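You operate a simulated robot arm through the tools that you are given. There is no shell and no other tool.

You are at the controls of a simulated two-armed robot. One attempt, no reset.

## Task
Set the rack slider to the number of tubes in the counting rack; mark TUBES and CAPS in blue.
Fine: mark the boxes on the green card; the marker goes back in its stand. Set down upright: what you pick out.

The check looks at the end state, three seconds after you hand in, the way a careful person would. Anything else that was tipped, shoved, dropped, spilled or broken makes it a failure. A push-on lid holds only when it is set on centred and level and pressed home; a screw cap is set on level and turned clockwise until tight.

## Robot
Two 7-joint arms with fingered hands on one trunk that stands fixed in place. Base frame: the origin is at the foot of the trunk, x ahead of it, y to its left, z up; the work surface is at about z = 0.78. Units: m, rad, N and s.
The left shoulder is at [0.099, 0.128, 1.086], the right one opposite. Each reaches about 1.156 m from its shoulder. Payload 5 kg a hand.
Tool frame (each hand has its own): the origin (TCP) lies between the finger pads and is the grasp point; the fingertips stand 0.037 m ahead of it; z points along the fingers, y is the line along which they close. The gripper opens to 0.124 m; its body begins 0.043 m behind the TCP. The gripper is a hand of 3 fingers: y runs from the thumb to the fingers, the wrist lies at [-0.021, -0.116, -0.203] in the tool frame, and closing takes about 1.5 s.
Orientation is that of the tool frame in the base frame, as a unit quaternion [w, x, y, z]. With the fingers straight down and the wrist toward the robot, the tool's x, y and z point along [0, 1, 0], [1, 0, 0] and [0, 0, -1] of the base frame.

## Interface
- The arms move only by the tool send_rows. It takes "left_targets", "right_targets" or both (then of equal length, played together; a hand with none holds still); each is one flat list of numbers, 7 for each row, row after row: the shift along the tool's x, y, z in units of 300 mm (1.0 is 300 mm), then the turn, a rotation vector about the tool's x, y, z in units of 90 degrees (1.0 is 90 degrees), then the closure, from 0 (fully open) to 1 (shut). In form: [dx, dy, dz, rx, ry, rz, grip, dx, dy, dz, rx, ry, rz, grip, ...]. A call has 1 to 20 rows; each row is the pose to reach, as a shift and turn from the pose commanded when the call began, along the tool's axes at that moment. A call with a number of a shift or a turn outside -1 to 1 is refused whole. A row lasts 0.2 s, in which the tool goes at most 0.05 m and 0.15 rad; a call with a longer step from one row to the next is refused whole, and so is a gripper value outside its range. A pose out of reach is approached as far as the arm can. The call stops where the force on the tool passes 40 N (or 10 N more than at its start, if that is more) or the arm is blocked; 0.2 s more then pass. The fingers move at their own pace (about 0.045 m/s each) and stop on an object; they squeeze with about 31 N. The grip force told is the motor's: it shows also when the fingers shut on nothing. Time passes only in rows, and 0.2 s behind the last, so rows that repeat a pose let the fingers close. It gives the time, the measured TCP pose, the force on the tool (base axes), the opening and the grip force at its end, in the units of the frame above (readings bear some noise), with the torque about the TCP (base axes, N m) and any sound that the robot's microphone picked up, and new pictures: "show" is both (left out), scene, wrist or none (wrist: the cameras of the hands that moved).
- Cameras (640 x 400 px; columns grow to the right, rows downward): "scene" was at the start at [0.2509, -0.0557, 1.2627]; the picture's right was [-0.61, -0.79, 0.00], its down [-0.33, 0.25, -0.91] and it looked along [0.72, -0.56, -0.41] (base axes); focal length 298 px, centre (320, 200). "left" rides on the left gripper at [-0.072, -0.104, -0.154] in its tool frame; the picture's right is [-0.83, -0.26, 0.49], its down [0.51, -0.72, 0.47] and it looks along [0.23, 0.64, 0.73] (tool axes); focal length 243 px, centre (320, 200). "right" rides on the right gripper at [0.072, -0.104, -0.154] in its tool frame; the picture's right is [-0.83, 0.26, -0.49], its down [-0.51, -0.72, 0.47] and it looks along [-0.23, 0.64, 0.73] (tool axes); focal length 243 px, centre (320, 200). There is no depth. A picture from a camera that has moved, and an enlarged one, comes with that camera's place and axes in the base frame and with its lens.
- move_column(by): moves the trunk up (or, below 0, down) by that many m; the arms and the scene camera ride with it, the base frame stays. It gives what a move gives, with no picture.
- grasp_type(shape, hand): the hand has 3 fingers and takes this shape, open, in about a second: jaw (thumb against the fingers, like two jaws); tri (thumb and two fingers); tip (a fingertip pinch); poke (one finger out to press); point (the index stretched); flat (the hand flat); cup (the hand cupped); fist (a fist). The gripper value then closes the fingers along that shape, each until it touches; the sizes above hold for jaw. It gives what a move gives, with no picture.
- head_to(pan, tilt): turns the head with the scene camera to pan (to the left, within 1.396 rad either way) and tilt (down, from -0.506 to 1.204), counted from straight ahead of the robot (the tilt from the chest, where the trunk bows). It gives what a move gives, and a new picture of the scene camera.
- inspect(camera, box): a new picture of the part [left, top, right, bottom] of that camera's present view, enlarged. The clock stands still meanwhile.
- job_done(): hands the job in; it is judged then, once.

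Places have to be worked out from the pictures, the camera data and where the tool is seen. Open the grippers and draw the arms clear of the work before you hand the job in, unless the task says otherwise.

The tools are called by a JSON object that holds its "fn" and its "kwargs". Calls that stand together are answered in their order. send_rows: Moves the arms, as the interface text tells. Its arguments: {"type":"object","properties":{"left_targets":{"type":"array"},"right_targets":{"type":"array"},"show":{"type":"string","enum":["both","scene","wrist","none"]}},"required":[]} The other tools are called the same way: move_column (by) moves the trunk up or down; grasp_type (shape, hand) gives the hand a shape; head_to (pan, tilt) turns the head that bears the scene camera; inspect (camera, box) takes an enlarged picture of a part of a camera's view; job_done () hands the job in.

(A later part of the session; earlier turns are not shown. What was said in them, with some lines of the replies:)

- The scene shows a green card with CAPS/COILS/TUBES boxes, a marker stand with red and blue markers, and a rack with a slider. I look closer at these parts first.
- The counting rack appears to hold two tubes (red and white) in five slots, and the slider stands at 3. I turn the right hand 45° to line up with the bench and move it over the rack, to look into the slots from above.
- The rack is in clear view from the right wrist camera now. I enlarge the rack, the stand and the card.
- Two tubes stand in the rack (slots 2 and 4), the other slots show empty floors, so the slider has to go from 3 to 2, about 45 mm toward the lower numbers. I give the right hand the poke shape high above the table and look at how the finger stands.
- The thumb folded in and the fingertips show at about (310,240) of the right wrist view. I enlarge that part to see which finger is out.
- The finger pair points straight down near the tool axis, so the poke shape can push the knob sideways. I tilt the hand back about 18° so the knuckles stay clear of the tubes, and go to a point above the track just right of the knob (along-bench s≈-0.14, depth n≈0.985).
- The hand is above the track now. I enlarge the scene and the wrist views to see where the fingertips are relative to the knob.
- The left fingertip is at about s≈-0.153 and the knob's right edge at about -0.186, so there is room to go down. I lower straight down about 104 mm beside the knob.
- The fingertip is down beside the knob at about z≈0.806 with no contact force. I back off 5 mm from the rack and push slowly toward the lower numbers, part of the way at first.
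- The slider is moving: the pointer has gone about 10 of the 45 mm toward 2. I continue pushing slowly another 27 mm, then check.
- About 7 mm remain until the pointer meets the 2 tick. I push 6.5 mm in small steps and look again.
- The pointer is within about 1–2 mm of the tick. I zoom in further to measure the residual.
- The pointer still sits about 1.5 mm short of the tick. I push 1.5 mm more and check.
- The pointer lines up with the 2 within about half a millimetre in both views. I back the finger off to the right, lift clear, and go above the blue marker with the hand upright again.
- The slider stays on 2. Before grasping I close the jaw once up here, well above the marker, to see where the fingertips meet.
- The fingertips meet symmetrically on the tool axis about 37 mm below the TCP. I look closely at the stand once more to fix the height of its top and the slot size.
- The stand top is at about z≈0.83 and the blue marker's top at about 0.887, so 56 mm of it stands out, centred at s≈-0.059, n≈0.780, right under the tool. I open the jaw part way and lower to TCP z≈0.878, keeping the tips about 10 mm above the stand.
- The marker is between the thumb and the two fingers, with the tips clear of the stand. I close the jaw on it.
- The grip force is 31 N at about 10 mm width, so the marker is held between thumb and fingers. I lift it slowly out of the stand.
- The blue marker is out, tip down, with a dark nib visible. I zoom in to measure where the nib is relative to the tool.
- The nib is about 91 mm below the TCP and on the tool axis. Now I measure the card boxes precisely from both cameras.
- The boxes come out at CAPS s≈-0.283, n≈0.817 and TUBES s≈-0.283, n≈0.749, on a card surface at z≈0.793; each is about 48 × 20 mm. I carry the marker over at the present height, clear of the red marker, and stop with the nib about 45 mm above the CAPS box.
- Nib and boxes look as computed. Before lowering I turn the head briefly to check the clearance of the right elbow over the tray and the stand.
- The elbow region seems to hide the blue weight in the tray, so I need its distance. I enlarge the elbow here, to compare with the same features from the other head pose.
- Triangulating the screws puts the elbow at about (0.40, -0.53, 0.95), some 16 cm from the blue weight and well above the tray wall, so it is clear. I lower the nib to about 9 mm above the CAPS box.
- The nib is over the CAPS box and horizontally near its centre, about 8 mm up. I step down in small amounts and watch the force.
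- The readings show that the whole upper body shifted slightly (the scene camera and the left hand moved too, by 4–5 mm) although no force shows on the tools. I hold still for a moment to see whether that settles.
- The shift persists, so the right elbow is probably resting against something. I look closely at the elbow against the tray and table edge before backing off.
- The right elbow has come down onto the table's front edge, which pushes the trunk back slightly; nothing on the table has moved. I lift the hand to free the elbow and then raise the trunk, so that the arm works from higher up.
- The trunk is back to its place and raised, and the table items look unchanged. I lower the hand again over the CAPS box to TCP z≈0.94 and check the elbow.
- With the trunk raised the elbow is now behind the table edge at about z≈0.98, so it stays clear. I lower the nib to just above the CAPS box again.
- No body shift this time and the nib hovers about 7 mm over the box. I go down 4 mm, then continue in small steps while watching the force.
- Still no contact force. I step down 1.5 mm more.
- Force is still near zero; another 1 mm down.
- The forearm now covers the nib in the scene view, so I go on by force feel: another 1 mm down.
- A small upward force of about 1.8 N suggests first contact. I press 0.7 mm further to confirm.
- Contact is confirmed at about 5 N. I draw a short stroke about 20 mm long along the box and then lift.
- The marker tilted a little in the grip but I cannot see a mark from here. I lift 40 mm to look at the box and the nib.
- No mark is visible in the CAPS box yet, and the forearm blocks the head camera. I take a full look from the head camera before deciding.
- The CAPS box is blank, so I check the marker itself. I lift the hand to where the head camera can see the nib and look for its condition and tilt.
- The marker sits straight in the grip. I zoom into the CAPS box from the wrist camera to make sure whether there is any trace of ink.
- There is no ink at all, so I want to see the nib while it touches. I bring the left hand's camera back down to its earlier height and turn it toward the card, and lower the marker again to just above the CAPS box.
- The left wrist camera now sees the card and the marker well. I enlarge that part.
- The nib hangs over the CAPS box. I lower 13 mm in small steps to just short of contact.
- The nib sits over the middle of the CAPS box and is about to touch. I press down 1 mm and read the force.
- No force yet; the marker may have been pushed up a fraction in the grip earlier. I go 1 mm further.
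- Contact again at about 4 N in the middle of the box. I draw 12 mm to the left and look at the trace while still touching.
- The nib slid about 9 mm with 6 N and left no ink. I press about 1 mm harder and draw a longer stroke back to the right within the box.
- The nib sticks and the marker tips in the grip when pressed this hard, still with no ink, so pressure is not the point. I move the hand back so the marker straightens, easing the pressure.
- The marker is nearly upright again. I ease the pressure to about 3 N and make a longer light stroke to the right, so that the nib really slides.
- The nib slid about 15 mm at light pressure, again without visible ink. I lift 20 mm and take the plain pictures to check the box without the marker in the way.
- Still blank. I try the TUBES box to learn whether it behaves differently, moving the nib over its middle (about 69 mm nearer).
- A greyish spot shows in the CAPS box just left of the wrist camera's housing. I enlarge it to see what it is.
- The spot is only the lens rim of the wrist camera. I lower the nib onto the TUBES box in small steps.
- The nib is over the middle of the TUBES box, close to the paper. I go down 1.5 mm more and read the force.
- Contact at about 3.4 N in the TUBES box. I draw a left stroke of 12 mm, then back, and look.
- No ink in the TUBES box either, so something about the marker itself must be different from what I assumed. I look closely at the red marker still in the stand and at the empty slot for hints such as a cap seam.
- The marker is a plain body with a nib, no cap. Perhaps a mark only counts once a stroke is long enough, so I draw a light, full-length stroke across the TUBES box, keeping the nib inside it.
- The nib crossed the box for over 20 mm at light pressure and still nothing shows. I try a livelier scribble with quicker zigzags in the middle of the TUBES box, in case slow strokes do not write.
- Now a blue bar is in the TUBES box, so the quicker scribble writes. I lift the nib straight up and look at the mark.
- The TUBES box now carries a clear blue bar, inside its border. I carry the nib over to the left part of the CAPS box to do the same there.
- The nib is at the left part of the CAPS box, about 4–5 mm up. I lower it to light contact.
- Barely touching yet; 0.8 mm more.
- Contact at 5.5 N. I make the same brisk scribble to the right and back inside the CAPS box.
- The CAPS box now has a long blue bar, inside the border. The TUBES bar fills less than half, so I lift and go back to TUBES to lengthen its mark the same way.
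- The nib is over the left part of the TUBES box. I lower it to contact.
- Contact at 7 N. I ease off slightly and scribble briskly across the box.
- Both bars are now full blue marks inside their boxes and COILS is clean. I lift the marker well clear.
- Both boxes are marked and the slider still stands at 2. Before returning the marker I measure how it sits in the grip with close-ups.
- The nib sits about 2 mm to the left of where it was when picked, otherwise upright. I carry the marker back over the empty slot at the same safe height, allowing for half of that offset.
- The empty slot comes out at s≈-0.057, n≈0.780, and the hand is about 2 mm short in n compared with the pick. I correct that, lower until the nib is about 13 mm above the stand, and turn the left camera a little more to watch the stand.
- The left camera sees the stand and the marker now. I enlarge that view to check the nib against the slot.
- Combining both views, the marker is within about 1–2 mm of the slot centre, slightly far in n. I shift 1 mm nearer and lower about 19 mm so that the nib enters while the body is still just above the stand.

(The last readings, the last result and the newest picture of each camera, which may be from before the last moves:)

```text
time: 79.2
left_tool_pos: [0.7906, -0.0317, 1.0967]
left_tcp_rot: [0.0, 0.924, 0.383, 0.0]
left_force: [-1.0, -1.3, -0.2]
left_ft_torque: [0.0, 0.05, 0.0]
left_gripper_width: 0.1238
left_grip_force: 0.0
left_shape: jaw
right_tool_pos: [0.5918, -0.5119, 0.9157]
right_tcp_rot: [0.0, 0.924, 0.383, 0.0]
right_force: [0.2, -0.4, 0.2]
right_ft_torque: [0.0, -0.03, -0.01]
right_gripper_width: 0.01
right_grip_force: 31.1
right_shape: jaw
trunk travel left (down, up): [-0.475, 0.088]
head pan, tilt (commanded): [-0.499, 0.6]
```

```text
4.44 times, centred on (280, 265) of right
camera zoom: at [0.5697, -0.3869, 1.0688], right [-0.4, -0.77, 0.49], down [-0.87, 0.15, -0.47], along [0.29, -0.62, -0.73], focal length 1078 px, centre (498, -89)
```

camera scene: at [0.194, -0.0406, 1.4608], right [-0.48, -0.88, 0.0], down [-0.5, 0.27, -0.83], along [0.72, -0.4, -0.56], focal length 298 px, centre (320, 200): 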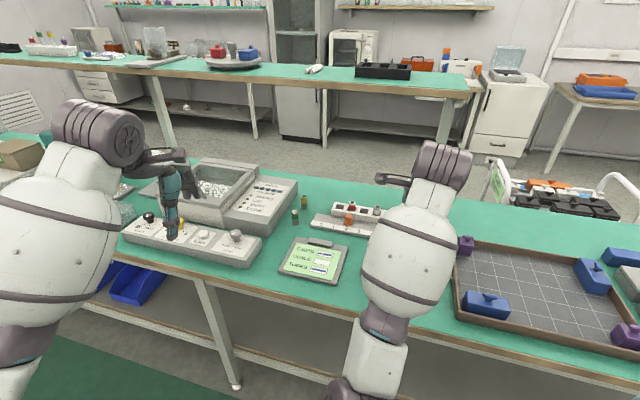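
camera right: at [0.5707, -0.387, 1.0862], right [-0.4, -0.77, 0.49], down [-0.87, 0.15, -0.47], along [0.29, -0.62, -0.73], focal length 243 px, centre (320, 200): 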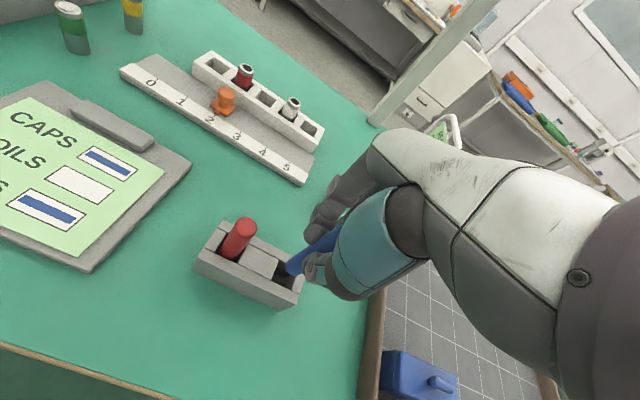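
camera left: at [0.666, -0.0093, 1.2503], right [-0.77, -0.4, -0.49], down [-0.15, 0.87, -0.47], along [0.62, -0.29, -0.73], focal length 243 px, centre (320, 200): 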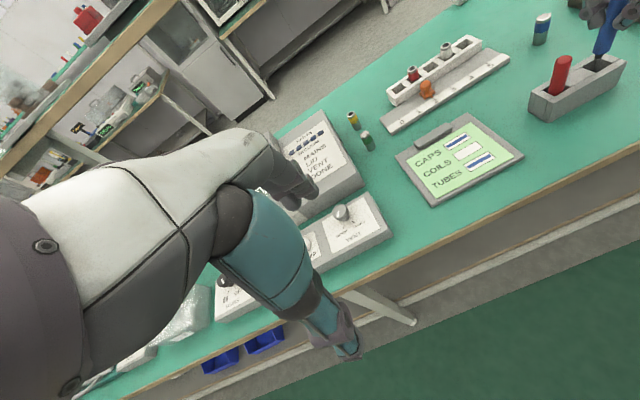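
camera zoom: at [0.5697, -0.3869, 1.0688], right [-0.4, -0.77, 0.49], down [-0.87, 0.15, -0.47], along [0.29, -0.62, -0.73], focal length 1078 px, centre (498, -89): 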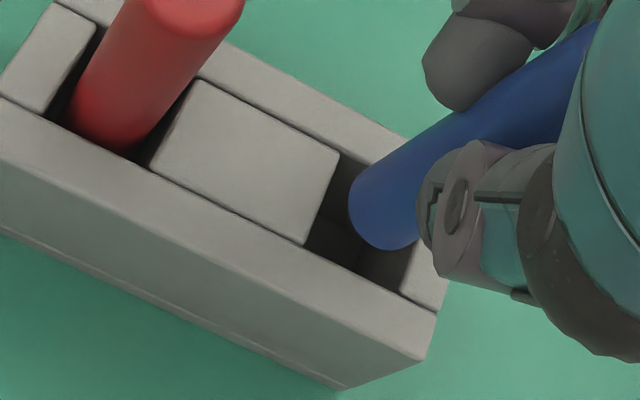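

Nib is inside the slot mouth. All estimates put the marker 1–2 mm toward +s and +n of the slot centre, so I shift back by 1 mm and 1.5 mm, and lower another 5 mm while watching the force.

{"fn": "send_rows", "kwargs": {"right_targets": [0.0033, -0.005, 0, 0, 0, 0, 1, 0.0033, -0.005, 0.008, 0, 0, 0, 1, 0.0033, -0.005, 0.0167, 0, 0, 0, 1, 0.0033, -0.005, 0.0167, 0, 0, 0, 1], "show": "none"}}

{"fn": "inspect", "kwargs": {"camera": "left", "box": [580, 30, 630, 80]}}

{"fn": "inspect", "kwargs": {"camera": "right", "box": [250, 230, 320, 300]}}

```text
time: 80.2
left_tool_pos: [0.7905, -0.0315, 1.0983]
left_tcp_rot: [0.0, 0.924, 0.383, 0.0]
left_force: [0.8, 0.2, -0.7]
left_ft_torque: [-0.04, 0.03, 0.01]
left_gripper_width: 0.1238
left_grip_force: 0.0
left_shape: jaw
right_tool_pos: [0.5917, -0.508, 0.91]
right_tcp_rot: [0.001, 0.924, 0.383, 0.0]
right_force: [0.4, -0.2, -0.7]
right_ft_torque: [0.02, 0.01, 0.01]
right_gripper_width: 0.01
right_grip_force: 31.1
right_shape: jaw
trunk travel left (down, up): [-0.475, 0.088]
head pan, tilt (commanded): [-0.499, 0.6]
```

```text
8.00 times, centred on (605, 55) of left
camera zoom: at [0.666, -0.0094, 1.2503], right [-0.77, -0.4, -0.49], down [-0.15, 0.87, -0.47], along [0.62, -0.29, -0.73], focal length 1941 px, centre (-1960, 1360)
```

zoom: 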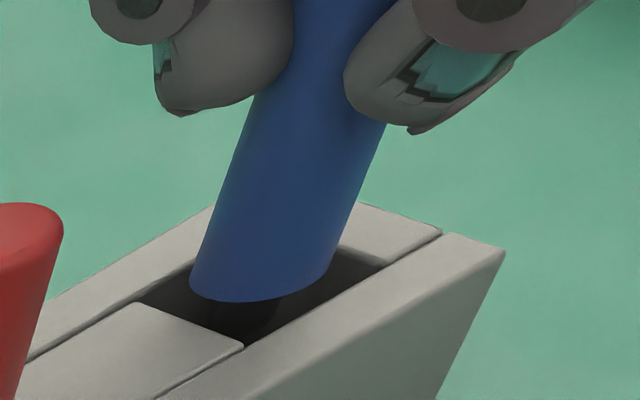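

```text
5.71 times, centred on (285, 265) of right
camera zoom: at [0.5695, -0.3848, 1.0639], right [-0.4, -0.77, 0.49], down [-0.87, 0.15, -0.47], along [0.29, -0.62, -0.73], focal length 1386 px, centre (520, -171)
```

zoom: 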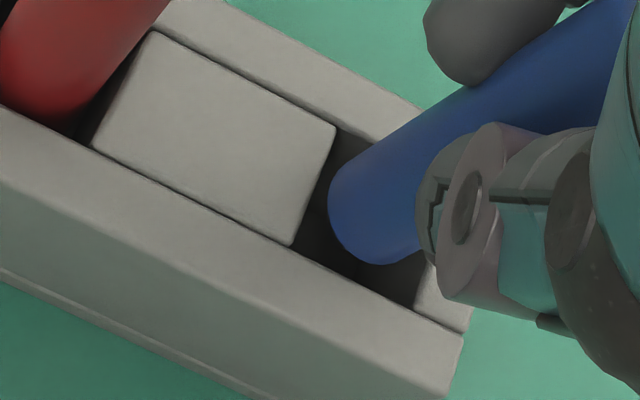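

No contact force, and the body's outline lies inside the slot outline from both sides. I continue down 5 mm in small steps.

{"fn": "send_rows", "kwargs": {"right_targets": [0, 0, 0.006, 0, 0, 0, 1, 0, 0, 0.012, 0, 0, 0, 1, 0, 0, 0.0167, 0, 0, 0, 1, 0, 0, 0.0167, 0, 0, 0, 1], "show": "none"}}

{"fn": "inspect", "kwargs": {"camera": "left", "box": [580, 30, 630, 80]}}

```text
time: 81.2
left_tool_pos: [0.7913, -0.0319, 1.097]
left_tcp_rot: [0.0, 0.924, 0.383, 0.0]
left_force: [0.0, -0.1, -0.1]
left_ft_torque: [0.03, -0.02, 0.01]
left_gripper_width: 0.1235
left_grip_force: 0.2
left_shape: jaw
right_tool_pos: [0.5926, -0.5089, 0.9052]
right_tcp_rot: [0.0, 0.924, 0.382, 0.0]
right_force: [-0.2, -0.3, -1.0]
right_ft_torque: [0.0, 0.01, -0.01]
right_gripper_width: 0.0103
right_grip_force: 31.3
right_shape: jaw
trunk travel left (down, up): [-0.475, 0.088]
head pan, tilt (commanded): [-0.499, 0.6]
```

```text
8.00 times, centred on (605, 55) of left
camera zoom: at [0.666, -0.0094, 1.2503], right [-0.77, -0.4, -0.49], down [-0.15, 0.87, -0.47], along [0.62, -0.29, -0.73], focal length 1941 px, centre (-1960, 1360)
```

zoom: 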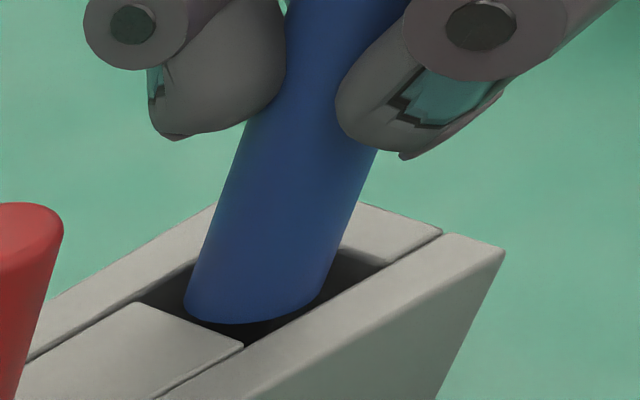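

The body is now entering the slot with no force. I lower on, about 19 mm, slowing near the end.

{"fn": "send_rows", "kwargs": {"right_targets": [0, 0, 0.0133, 0, 0, 0, 1, 0, 0, 0.0267, 0, 0, 0, 1, 0, 0, 0.04, 0, 0, 0, 1, 0, 0, 0.0533, 0, 0, 0, 1, 0, 0, 0.0633, 0, 0, 0, 1, 0, 0, 0.0633, 0, 0, 0, 1], "show": "none"}}

{"fn": "inspect", "kwargs": {"camera": "left", "box": [560, 20, 640, 100]}}

{"fn": "inspect", "kwargs": {"camera": "right", "box": [230, 220, 340, 320]}}

```text
time: 82.6
left_tool_pos: [0.7912, -0.0312, 1.0968]
left_tcp_rot: [-0.001, 0.924, 0.382, 0.0]
left_force: [0.0, 0.2, 0.7]
left_ft_torque: [-0.01, 0.01, 0.01]
left_gripper_width: 0.1242
left_grip_force: 0.2
left_shape: jaw
right_tool_pos: [0.5904, -0.5091, 0.8855]
right_tcp_rot: [0.0, 0.924, 0.383, 0.0]
right_force: [-0.2, 0.3, 0.9]
right_ft_torque: [0.01, 0.0, -0.01]
right_gripper_width: 0.0101
right_grip_force: 31.0
right_shape: jaw
trunk travel left (down, up): [-0.475, 0.088]
head pan, tilt (commanded): [-0.499, 0.6]
```

```text
5.00 times, centred on (600, 60) of left
camera zoom: at [0.666, -0.0094, 1.2503], right [-0.77, -0.4, -0.49], down [-0.15, 0.87, -0.47], along [0.62, -0.29, -0.73], focal length 1213 px, centre (-1080, 900)
```

zoom: 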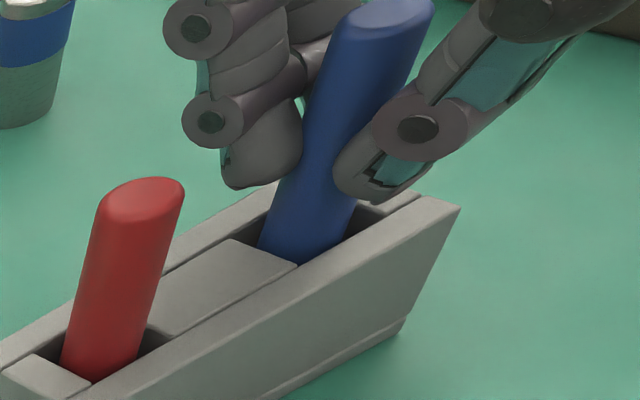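

```text
4.00 times, centred on (285, 270) of right
camera zoom: at [0.5692, -0.3851, 1.0394], right [-0.4, -0.77, 0.49], down [-0.87, 0.15, -0.47], along [0.29, -0.62, -0.73], focal length 970 px, centre (460, -80)
```

zoom: 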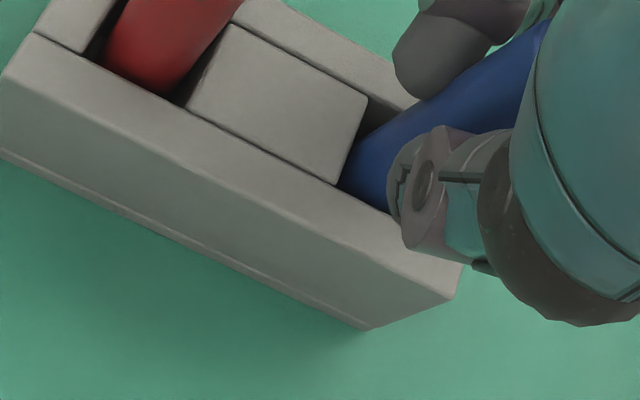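

The marker is well inside the slot with no force. I lower another 5 mm toward the slot floor.

{"fn": "send_rows", "kwargs": {"right_targets": [0, 0, 0.006, 0, 0, 0, 1, 0, 0, 0.012, 0, 0, 0, 1, 0, 0, 0.0167, 0, 0, 0, 1, 0, 0, 0.0167, 0, 0, 0, 1], "show": "none"}}

```text
time: 83.6
left_tool_pos: [0.7918, -0.0313, 1.0971]
left_tcp_rot: [-0.001, 0.924, 0.383, 0.0]
left_force: [0.4, -0.3, 1.4]
left_ft_torque: [0.01, 0.0, 0.01]
left_gripper_width: 0.1239
left_grip_force: 0.1
left_shape: jaw
right_tool_pos: [0.5933, -0.5104, 0.8813]
right_tcp_rot: [0.001, 0.924, 0.383, 0.0]
right_force: [-0.7, 0.0, -0.4]
right_ft_torque: [0.01, 0.0, 0.01]
right_gripper_width: 0.0099
right_grip_force: 31.1
right_shape: jaw
trunk travel left (down, up): [-0.475, 0.088]
head pan, tilt (commanded): [-0.499, 0.6]
```

Still free. I lower in 1 mm steps to find the floor.

{"fn": "send_rows", "kwargs": {"right_targets": [0, 0, 0.0033, 0, 0, 0, 1, 0, 0, 0.0067, 0, 0, 0, 1, 0, 0, 0.0067, 0, 0, 0, 1], "show": "none"}}

```text
time: 84.4
left_tool_pos: [0.7913, -0.0315, 1.0968]
left_tcp_rot: [0.0, 0.924, 0.383, 0.001]
left_force: [0.6, -0.2, -0.1]
left_ft_torque: [0.02, -0.03, 0.0]
left_gripper_width: 0.1235
left_grip_force: 0.0
left_shape: jaw
right_tool_pos: [0.5926, -0.509, 0.8788]
right_tcp_rot: [0.0, 0.924, 0.383, 0.0]
right_force: [-0.1, -0.6, 0.3]
right_ft_torque: [0.04, 0.01, -0.02]
right_gripper_width: 0.01
right_grip_force: 31.2
right_shape: jaw
trunk travel left (down, up): [-0.475, 0.088]
head pan, tilt (commanded): [-0.499, 0.6]
```

At z≈0.879 there is still no force, so the floor must be within a millimetre or so. One more 1.2 mm step.

{"fn": "send_rows", "kwargs": {"right_targets": [0, 0, 0.002, 0, 0, 0, 1, 0, 0, 0.004, 0, 0, 0, 1, 0, 0, 0.004, 0, 0, 0, 1], "show": "none"}}

{"fn": "inspect", "kwargs": {"camera": "left", "box": [560, 20, 640, 100]}}

```text
time: 85.2
left_tool_pos: [0.7901, -0.0305, 1.0961]
left_tcp_rot: [0.0, 0.924, 0.382, -0.001]
left_force: [0.2, 0.3, -0.1]
left_ft_torque: [-0.02, 0.02, -0.02]
left_gripper_width: 0.1238
left_grip_force: 0.0
left_shape: jaw
right_tool_pos: [0.5912, -0.5079, 0.8775]
right_tcp_rot: [0.001, 0.924, 0.383, 0.001]
right_force: [0.2, 0.5, -0.5]
right_ft_torque: [0.04, 0.0, 0.0]
right_gripper_width: 0.01
right_grip_force: 30.7
right_shape: jaw
trunk travel left (down, up): [-0.475, 0.088]
head pan, tilt (commanded): [-0.499, 0.6]
```

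```text
5.00 times, centred on (600, 60) of left
camera zoom: at [0.666, -0.0095, 1.2503], right [-0.77, -0.4, -0.49], down [-0.15, 0.87, -0.47], along [0.62, -0.29, -0.73], focal length 1213 px, centre (-1080, 900)
```

zoom: 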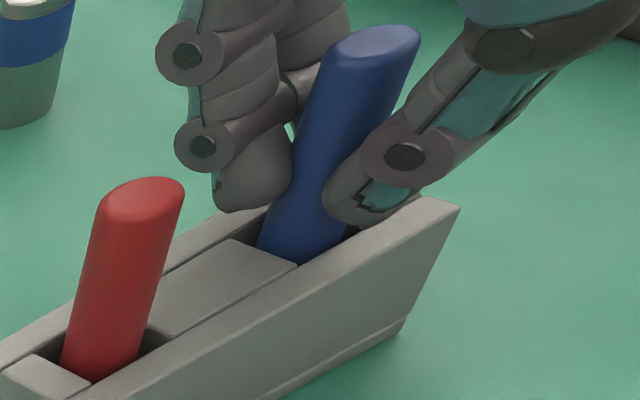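

Still no floor contact; one more millimetre, tips remain about 8 mm above the stand.

{"fn": "send_rows", "kwargs": {"right_targets": [0, 0, 0.0017, 0, 0, 0, 1, 0, 0, 0.0033, 0, 0, 0, 1, 0, 0, 0.0033, 0, 0, 0, 1], "show": "none"}}

```text
time: 86.0
left_tool_pos: [0.7902, -0.0299, 1.097]
left_tcp_rot: [0.0, 0.924, 0.383, 0.0]
left_force: [0.0, -0.6, 0.0]
left_ft_torque: [-0.01, 0.02, 0.0]
left_gripper_width: 0.1235
left_grip_force: 0.0
left_shape: jaw
right_tool_pos: [0.591, -0.5103, 0.8778]
right_tcp_rot: [0.001, 0.924, 0.382, 0.0]
right_force: [-0.1, 0.6, 1.3]
right_ft_torque: [0.0, 0.02, 0.0]
right_gripper_width: 0.0101
right_grip_force: 31.2
right_shape: jaw
trunk travel left (down, up): [-0.475, 0.088]
head pan, tilt (commanded): [-0.499, 0.6]
```

About 1.3 N upward: the nib rests on the slot floor. I open the fingers gently to release the marker.

{"fn": "send_rows", "kwargs": {"right_targets": [0, 0, 0, 0, 0, 0, 0.9, 0, 0, 0, 0, 0, 0, 0.85, 0, 0, 0, 0, 0, 0, 0.8, 0, 0, 0, 0, 0, 0, 0.7, 0, 0, 0, 0, 0, 0, 0.6, 0, 0, 0, 0, 0, 0, 0.5, 0, 0, 0, 0, 0, 0, 0.4, 0, 0, 0, 0, 0, 0, 0.4], "show": "none"}}

{"fn": "inspect", "kwargs": {"camera": "left", "box": [540, 10, 640, 110]}}

{"fn": "inspect", "kwargs": {"camera": "right", "box": [220, 210, 350, 320]}}

```text
time: 87.8
left_tool_pos: [0.7899, -0.0319, 1.0968]
left_tcp_rot: [-0.001, 0.924, 0.383, 0.0]
left_force: [0.5, 0.2, -0.6]
left_ft_torque: [-0.02, -0.02, -0.01]
left_gripper_width: 0.1238
left_grip_force: 0.1
left_shape: jaw
right_tool_pos: [0.5929, -0.5101, 0.876]
right_tcp_rot: [0.0, 0.924, 0.382, 0.001]
right_force: [0.1, -0.1, 0.0]
right_ft_torque: [0.01, 0.03, -0.02]
right_gripper_width: 0.0738
right_grip_force: 0.0
right_shape: jaw
trunk travel left (down, up): [-0.475, 0.088]
head pan, tilt (commanded): [-0.499, 0.6]
```

```text
4.00 times, centred on (590, 60) of left
camera zoom: at [0.666, -0.0094, 1.2503], right [-0.77, -0.4, -0.49], down [-0.15, 0.87, -0.47], along [0.62, -0.29, -0.73], focal length 970 px, centre (-760, 760)
```

zoom: 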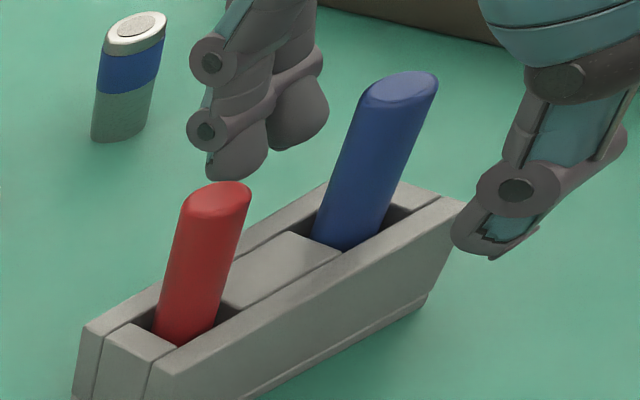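

```text
3.64 times, centred on (285, 265) of right
camera zoom: at [0.5695, -0.3849, 1.0302], right [-0.4, -0.77, 0.49], down [-0.87, 0.15, -0.47], along [0.29, -0.62, -0.73], focal length 882 px, centre (447, -36)
```

zoom: 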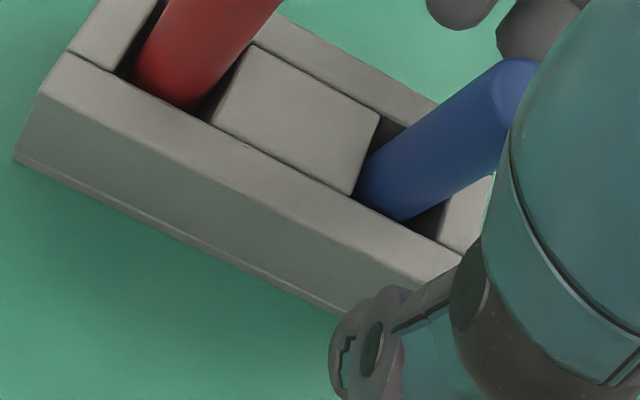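

The blue marker stands free in its slot and the fingers are clear of it. I raise the hand straight up.

{"fn": "send_rows", "kwargs": {"right_targets": [0, 0, -0.05, 0, 0, 0, 0.4, 0, 0, -0.15, 0, 0, 0, 0.4, 0, 0, -0.28, 0, 0, 0, 0.4, 0, 0, -0.42, 0, 0, 0, 0.3, 0, 0, -0.56, 0, 0, 0, 0.1, 0, 0, -0.7, 0, 0, 0, 0, 0, 0, -0.7, 0, 0, 0, 0], "show": "both"}}

{"fn": "inspect", "kwargs": {"camera": "left", "box": [520, 20, 640, 130]}}

```text
time: 89.4
left_tool_pos: [0.7887, -0.0322, 1.0976]
left_tcp_rot: [-0.001, 0.923, 0.384, 0.0]
left_force: [0.8, -1.0, -0.2]
left_ft_torque: [0.03, -0.01, -0.01]
left_gripper_width: 0.1236
left_grip_force: 0.0
left_shape: jaw
right_tool_pos: [0.5912, -0.5107, 1.0881]
right_tcp_rot: [0.0, 0.924, 0.383, 0.0]
right_force: [0.0, 0.5, 0.0]
right_ft_torque: [0.04, 0.0, -0.02]
right_gripper_width: 0.1236
right_grip_force: 0.0
right_shape: jaw
trunk travel left (down, up): [-0.475, 0.088]
head pan, tilt (commanded): [-0.499, 0.6]
camera scene: at [0.1934, -0.0423, 1.4607], right [-0.48, -0.88, 0.0], down [-0.5, 0.27, -0.83], along [0.72, -0.39, -0.56], focal length 298 px, centre (320, 200)
camera right: at [0.5698, -0.3862, 1.2404], right [-0.4, -0.77, 0.49], down [-0.87, 0.15, -0.47], along [0.29, -0.62, -0.73], focal length 243 px, centre (320, 200)
```

scene: 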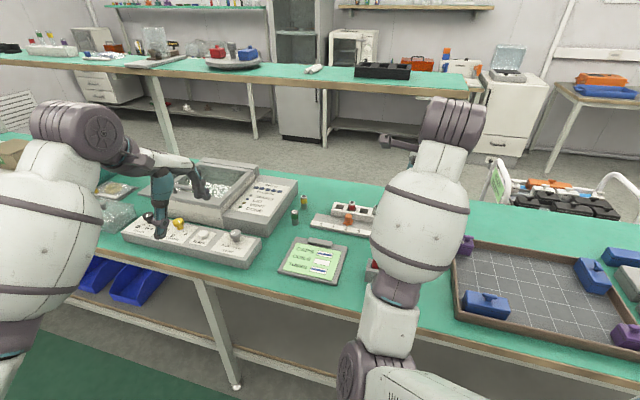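
right: 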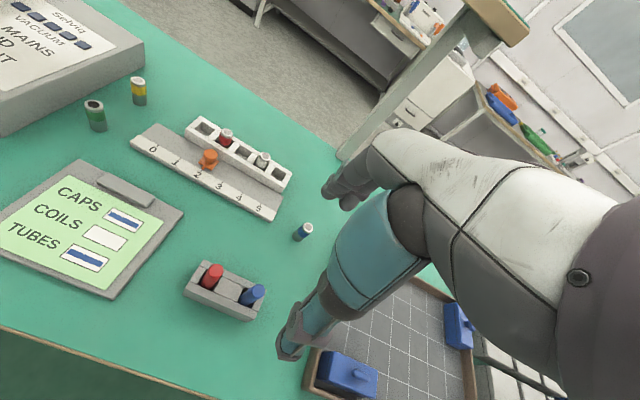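

```text
3.64 times, centred on (580, 75) of left
camera zoom: at [0.6658, -0.0102, 1.2502], right [-0.77, -0.4, -0.49], down [-0.15, 0.87, -0.47], along [0.62, -0.29, -0.73], focal length 882 px, centre (-626, 654)
```

zoom: 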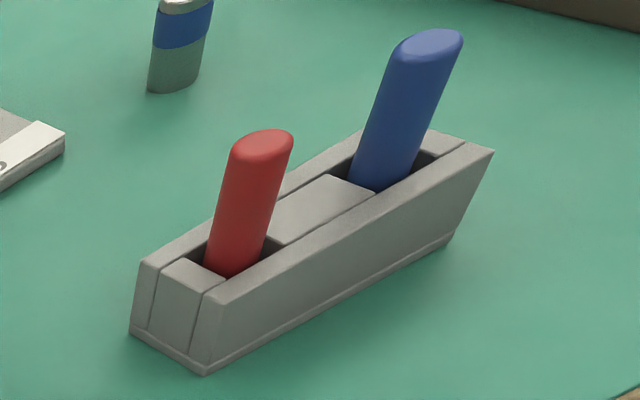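

The marker is back in its stand, upright. I draw the right hand up and back and raise the left hand a little, then take a last careful look at everything.

{"fn": "send_rows", "kwargs": {"left_targets": [0, 0, -0.08, 0, 0, 0, 0, 0, 0, -0.16, 0, 0, 0, 0, 0, 0, -0.24, 0, 0, 0, 0, 0, 0, -0.32, 0, 0, 0, 0, 0, 0, -0.32, 0, 0, 0, 0], "right_targets": [0, -0.06, -0.1, 0, 0, 0, 0, 0, -0.14, -0.2, 0, 0, 0, 0, 0, -0.22, -0.3, 0, 0, 0, 0, 0, -0.3, -0.4, 0, 0, 0, 0, 0, -0.3, -0.4, 0, 0, 0, 0], "show": "both"}}

{"fn": "inspect", "kwargs": {"camera": "left", "box": [380, 20, 640, 200]}}

{"fn": "inspect", "kwargs": {"camera": "right", "box": [0, 80, 320, 340]}}

```text
time: 90.6
left_tool_pos: [0.7902, -0.0326, 1.1935]
left_tcp_rot: [-0.001, 0.924, 0.383, -0.001]
left_force: [-0.1, -0.1, 0.1]
left_ft_torque: [0.02, 0.02, 0.01]
left_gripper_width: 0.1235
left_grip_force: 0.0
left_shape: jaw
right_tool_pos: [0.5286, -0.4459, 1.206]
right_tcp_rot: [0.001, 0.924, 0.383, 0.001]
right_force: [0.9, -0.3, -0.5]
right_ft_torque: [0.02, -0.04, 0.0]
right_gripper_width: 0.1235
right_grip_force: 0.0
right_shape: jaw
trunk travel left (down, up): [-0.475, 0.088]
head pan, tilt (commanded): [-0.499, 0.6]
camera scene: at [0.1943, -0.0429, 1.4605], right [-0.48, -0.88, 0.0], down [-0.5, 0.27, -0.82], along [0.72, -0.39, -0.57], focal length 298 px, centre (320, 200)
camera right: at [0.5067, -0.322, 1.3599], right [-0.4, -0.77, 0.49], down [-0.87, 0.15, -0.47], along [0.29, -0.62, -0.73], focal length 243 px, centre (320, 200)
camera left: at [0.6666, -0.0108, 1.3461], right [-0.77, -0.4, -0.49], down [-0.15, 0.87, -0.47], along [0.62, -0.29, -0.73], focal length 243 px, centre (320, 200)
```

scene: 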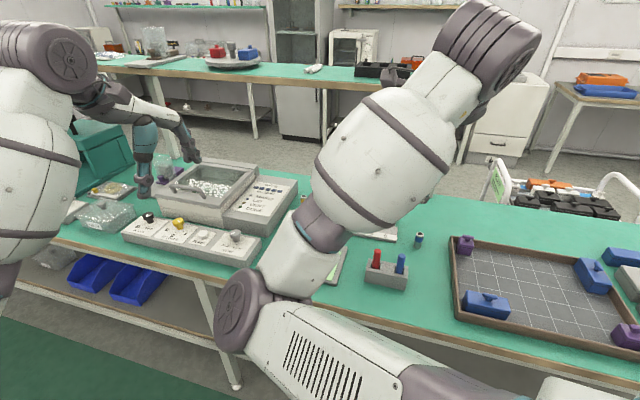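
right: 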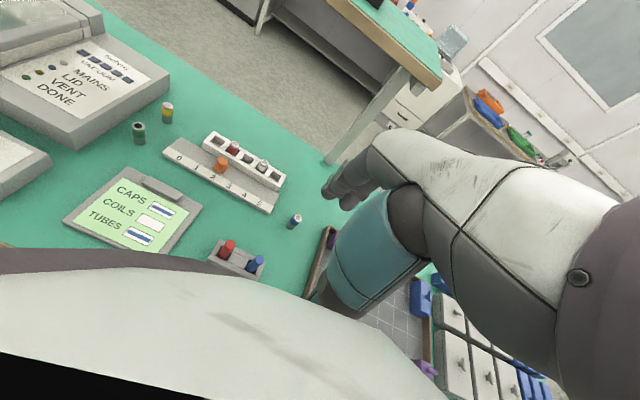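
left: 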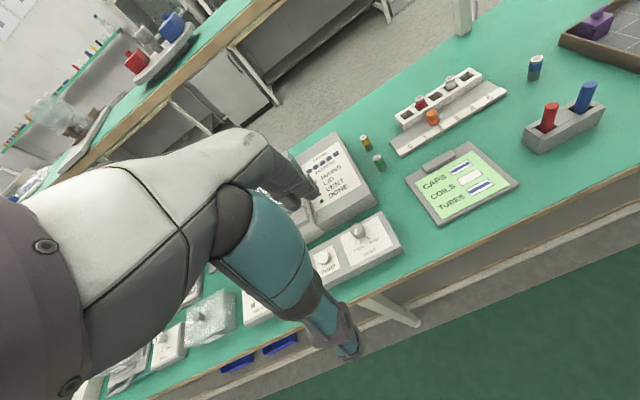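

```text
2.22 times, centred on (510, 110) of left
camera zoom: at [0.6666, -0.0108, 1.3461], right [-0.77, -0.4, -0.49], down [-0.15, 0.87, -0.47], along [0.62, -0.29, -0.73], focal length 539 px, centre (-102, 400)
```

zoom: 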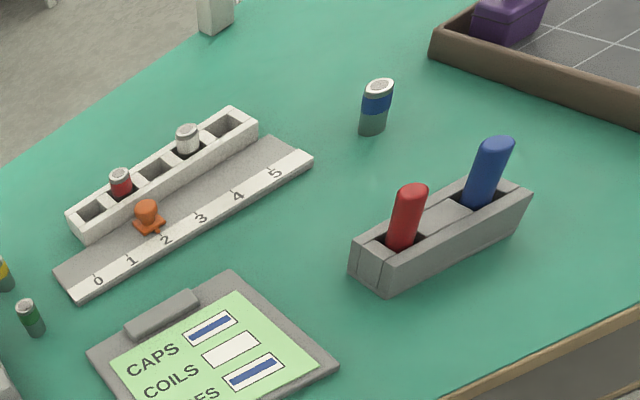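

```text
1.54 times, centred on (160, 210) of right
camera zoom: at [0.5067, -0.322, 1.3599], right [-0.4, -0.77, 0.49], down [-0.87, 0.15, -0.47], along [0.29, -0.62, -0.73], focal length 373 px, centre (566, 185)
```

zoom: 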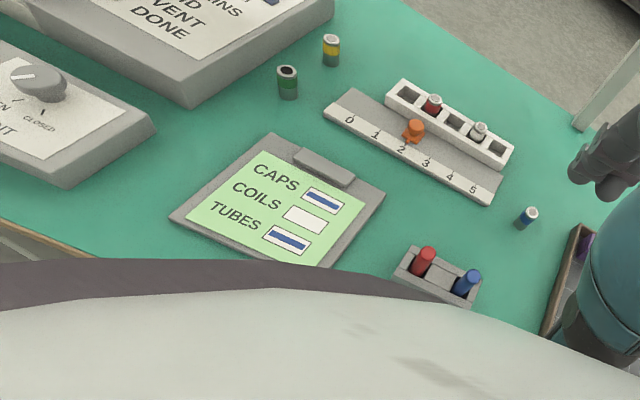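

Everything looks in place. I check the slider and the tray closely once more, since the elbow had touched the table edge earlier.

{"fn": "inspect", "kwargs": {"camera": "scene", "box": [430, 220, 640, 360]}}

{"fn": "inspect", "kwargs": {"camera": "left", "box": [415, 100, 455, 135]}}

{"fn": "inspect", "kwargs": {"camera": "left", "box": [520, 0, 640, 170]}}

```text
2.86 times, centred on (535, 290) of scene
camera zoom: at [0.1943, -0.0429, 1.4605], right [-0.48, -0.88, 0.0], down [-0.5, 0.27, -0.82], along [0.72, -0.39, -0.57], focal length 852 px, centre (-294, -57)
```

zoom: 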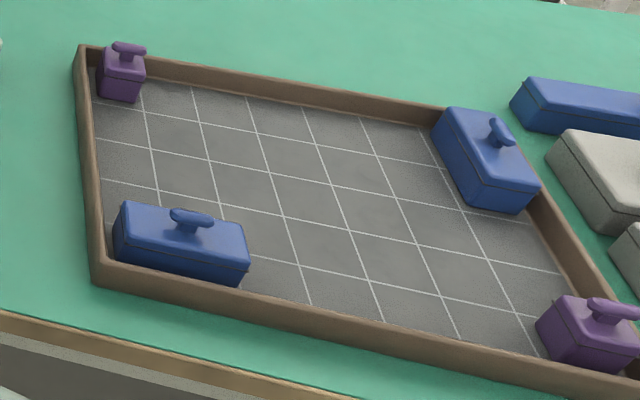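

```text
11.43 times, centred on (435, 118) of left
camera zoom: at [0.6666, -0.0108, 1.3461], right [-0.77, -0.4, -0.49], down [-0.15, 0.87, -0.47], along [0.62, -0.29, -0.73], focal length 2773 px, centre (-994, 1143)
```

zoom: 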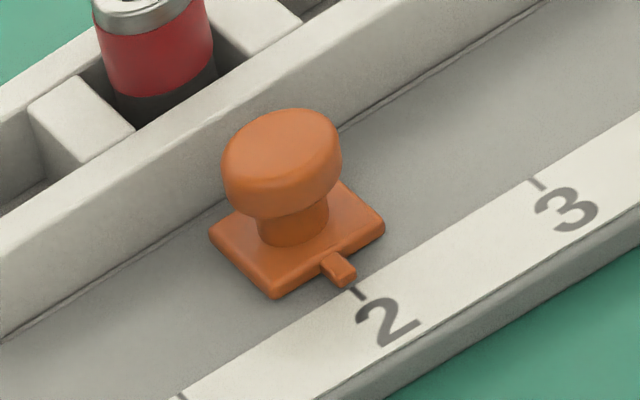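

```text
2.35 times, centred on (580, 85) of left
camera zoom: at [0.6666, -0.0108, 1.3461], right [-0.77, -0.4, -0.49], down [-0.15, 0.87, -0.47], along [0.62, -0.29, -0.73], focal length 571 px, centre (-292, 471)
```

zoom: 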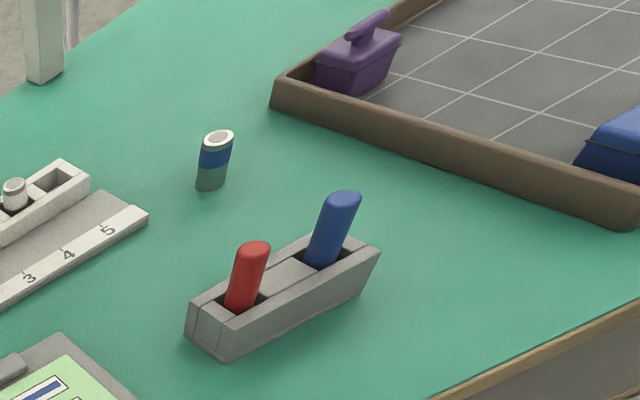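

The slider points at 2, both boxes carry full blue bars and COILS is blank. The blue marker stands upright in its stand, and the tray, tubes and rack are where they were. Both hands are open and clear, so I hand the job in.

{"fn": "job_done", "kwargs": {}}

```text
The job is handed in.
```

I set the rack slider to 2, marked the TUBES and CAPS boxes in blue, and handed the job in. I don't have the check's verdict yet.

- **Slider:** the counting rack holds two tubes, red and white, so I moved the slider from 3 to 2. The last close-up shows the pointer on the 2 tick.
- **Card:** TUBES and CAPS each carry a full blue bar inside the box, and COILS is blank. Slow strokes left no ink, so I had to scribble quickly to get a mark.
- **Marker:** the blue marker is back upright in its slot in the stand.
- **Elbow contact:** while I was lowering the marker, the right elbow touched something, most likely the table's front edge. It pushed the trunk back about 5 mm, so I lifted off and raised the trunk 0.2 m. Nothing looked disturbed afterwards. I could only check the tray's position to about 5 mm.

Both hands are open and clear of the work. The trunk is still 0.2 m higher than at the start.
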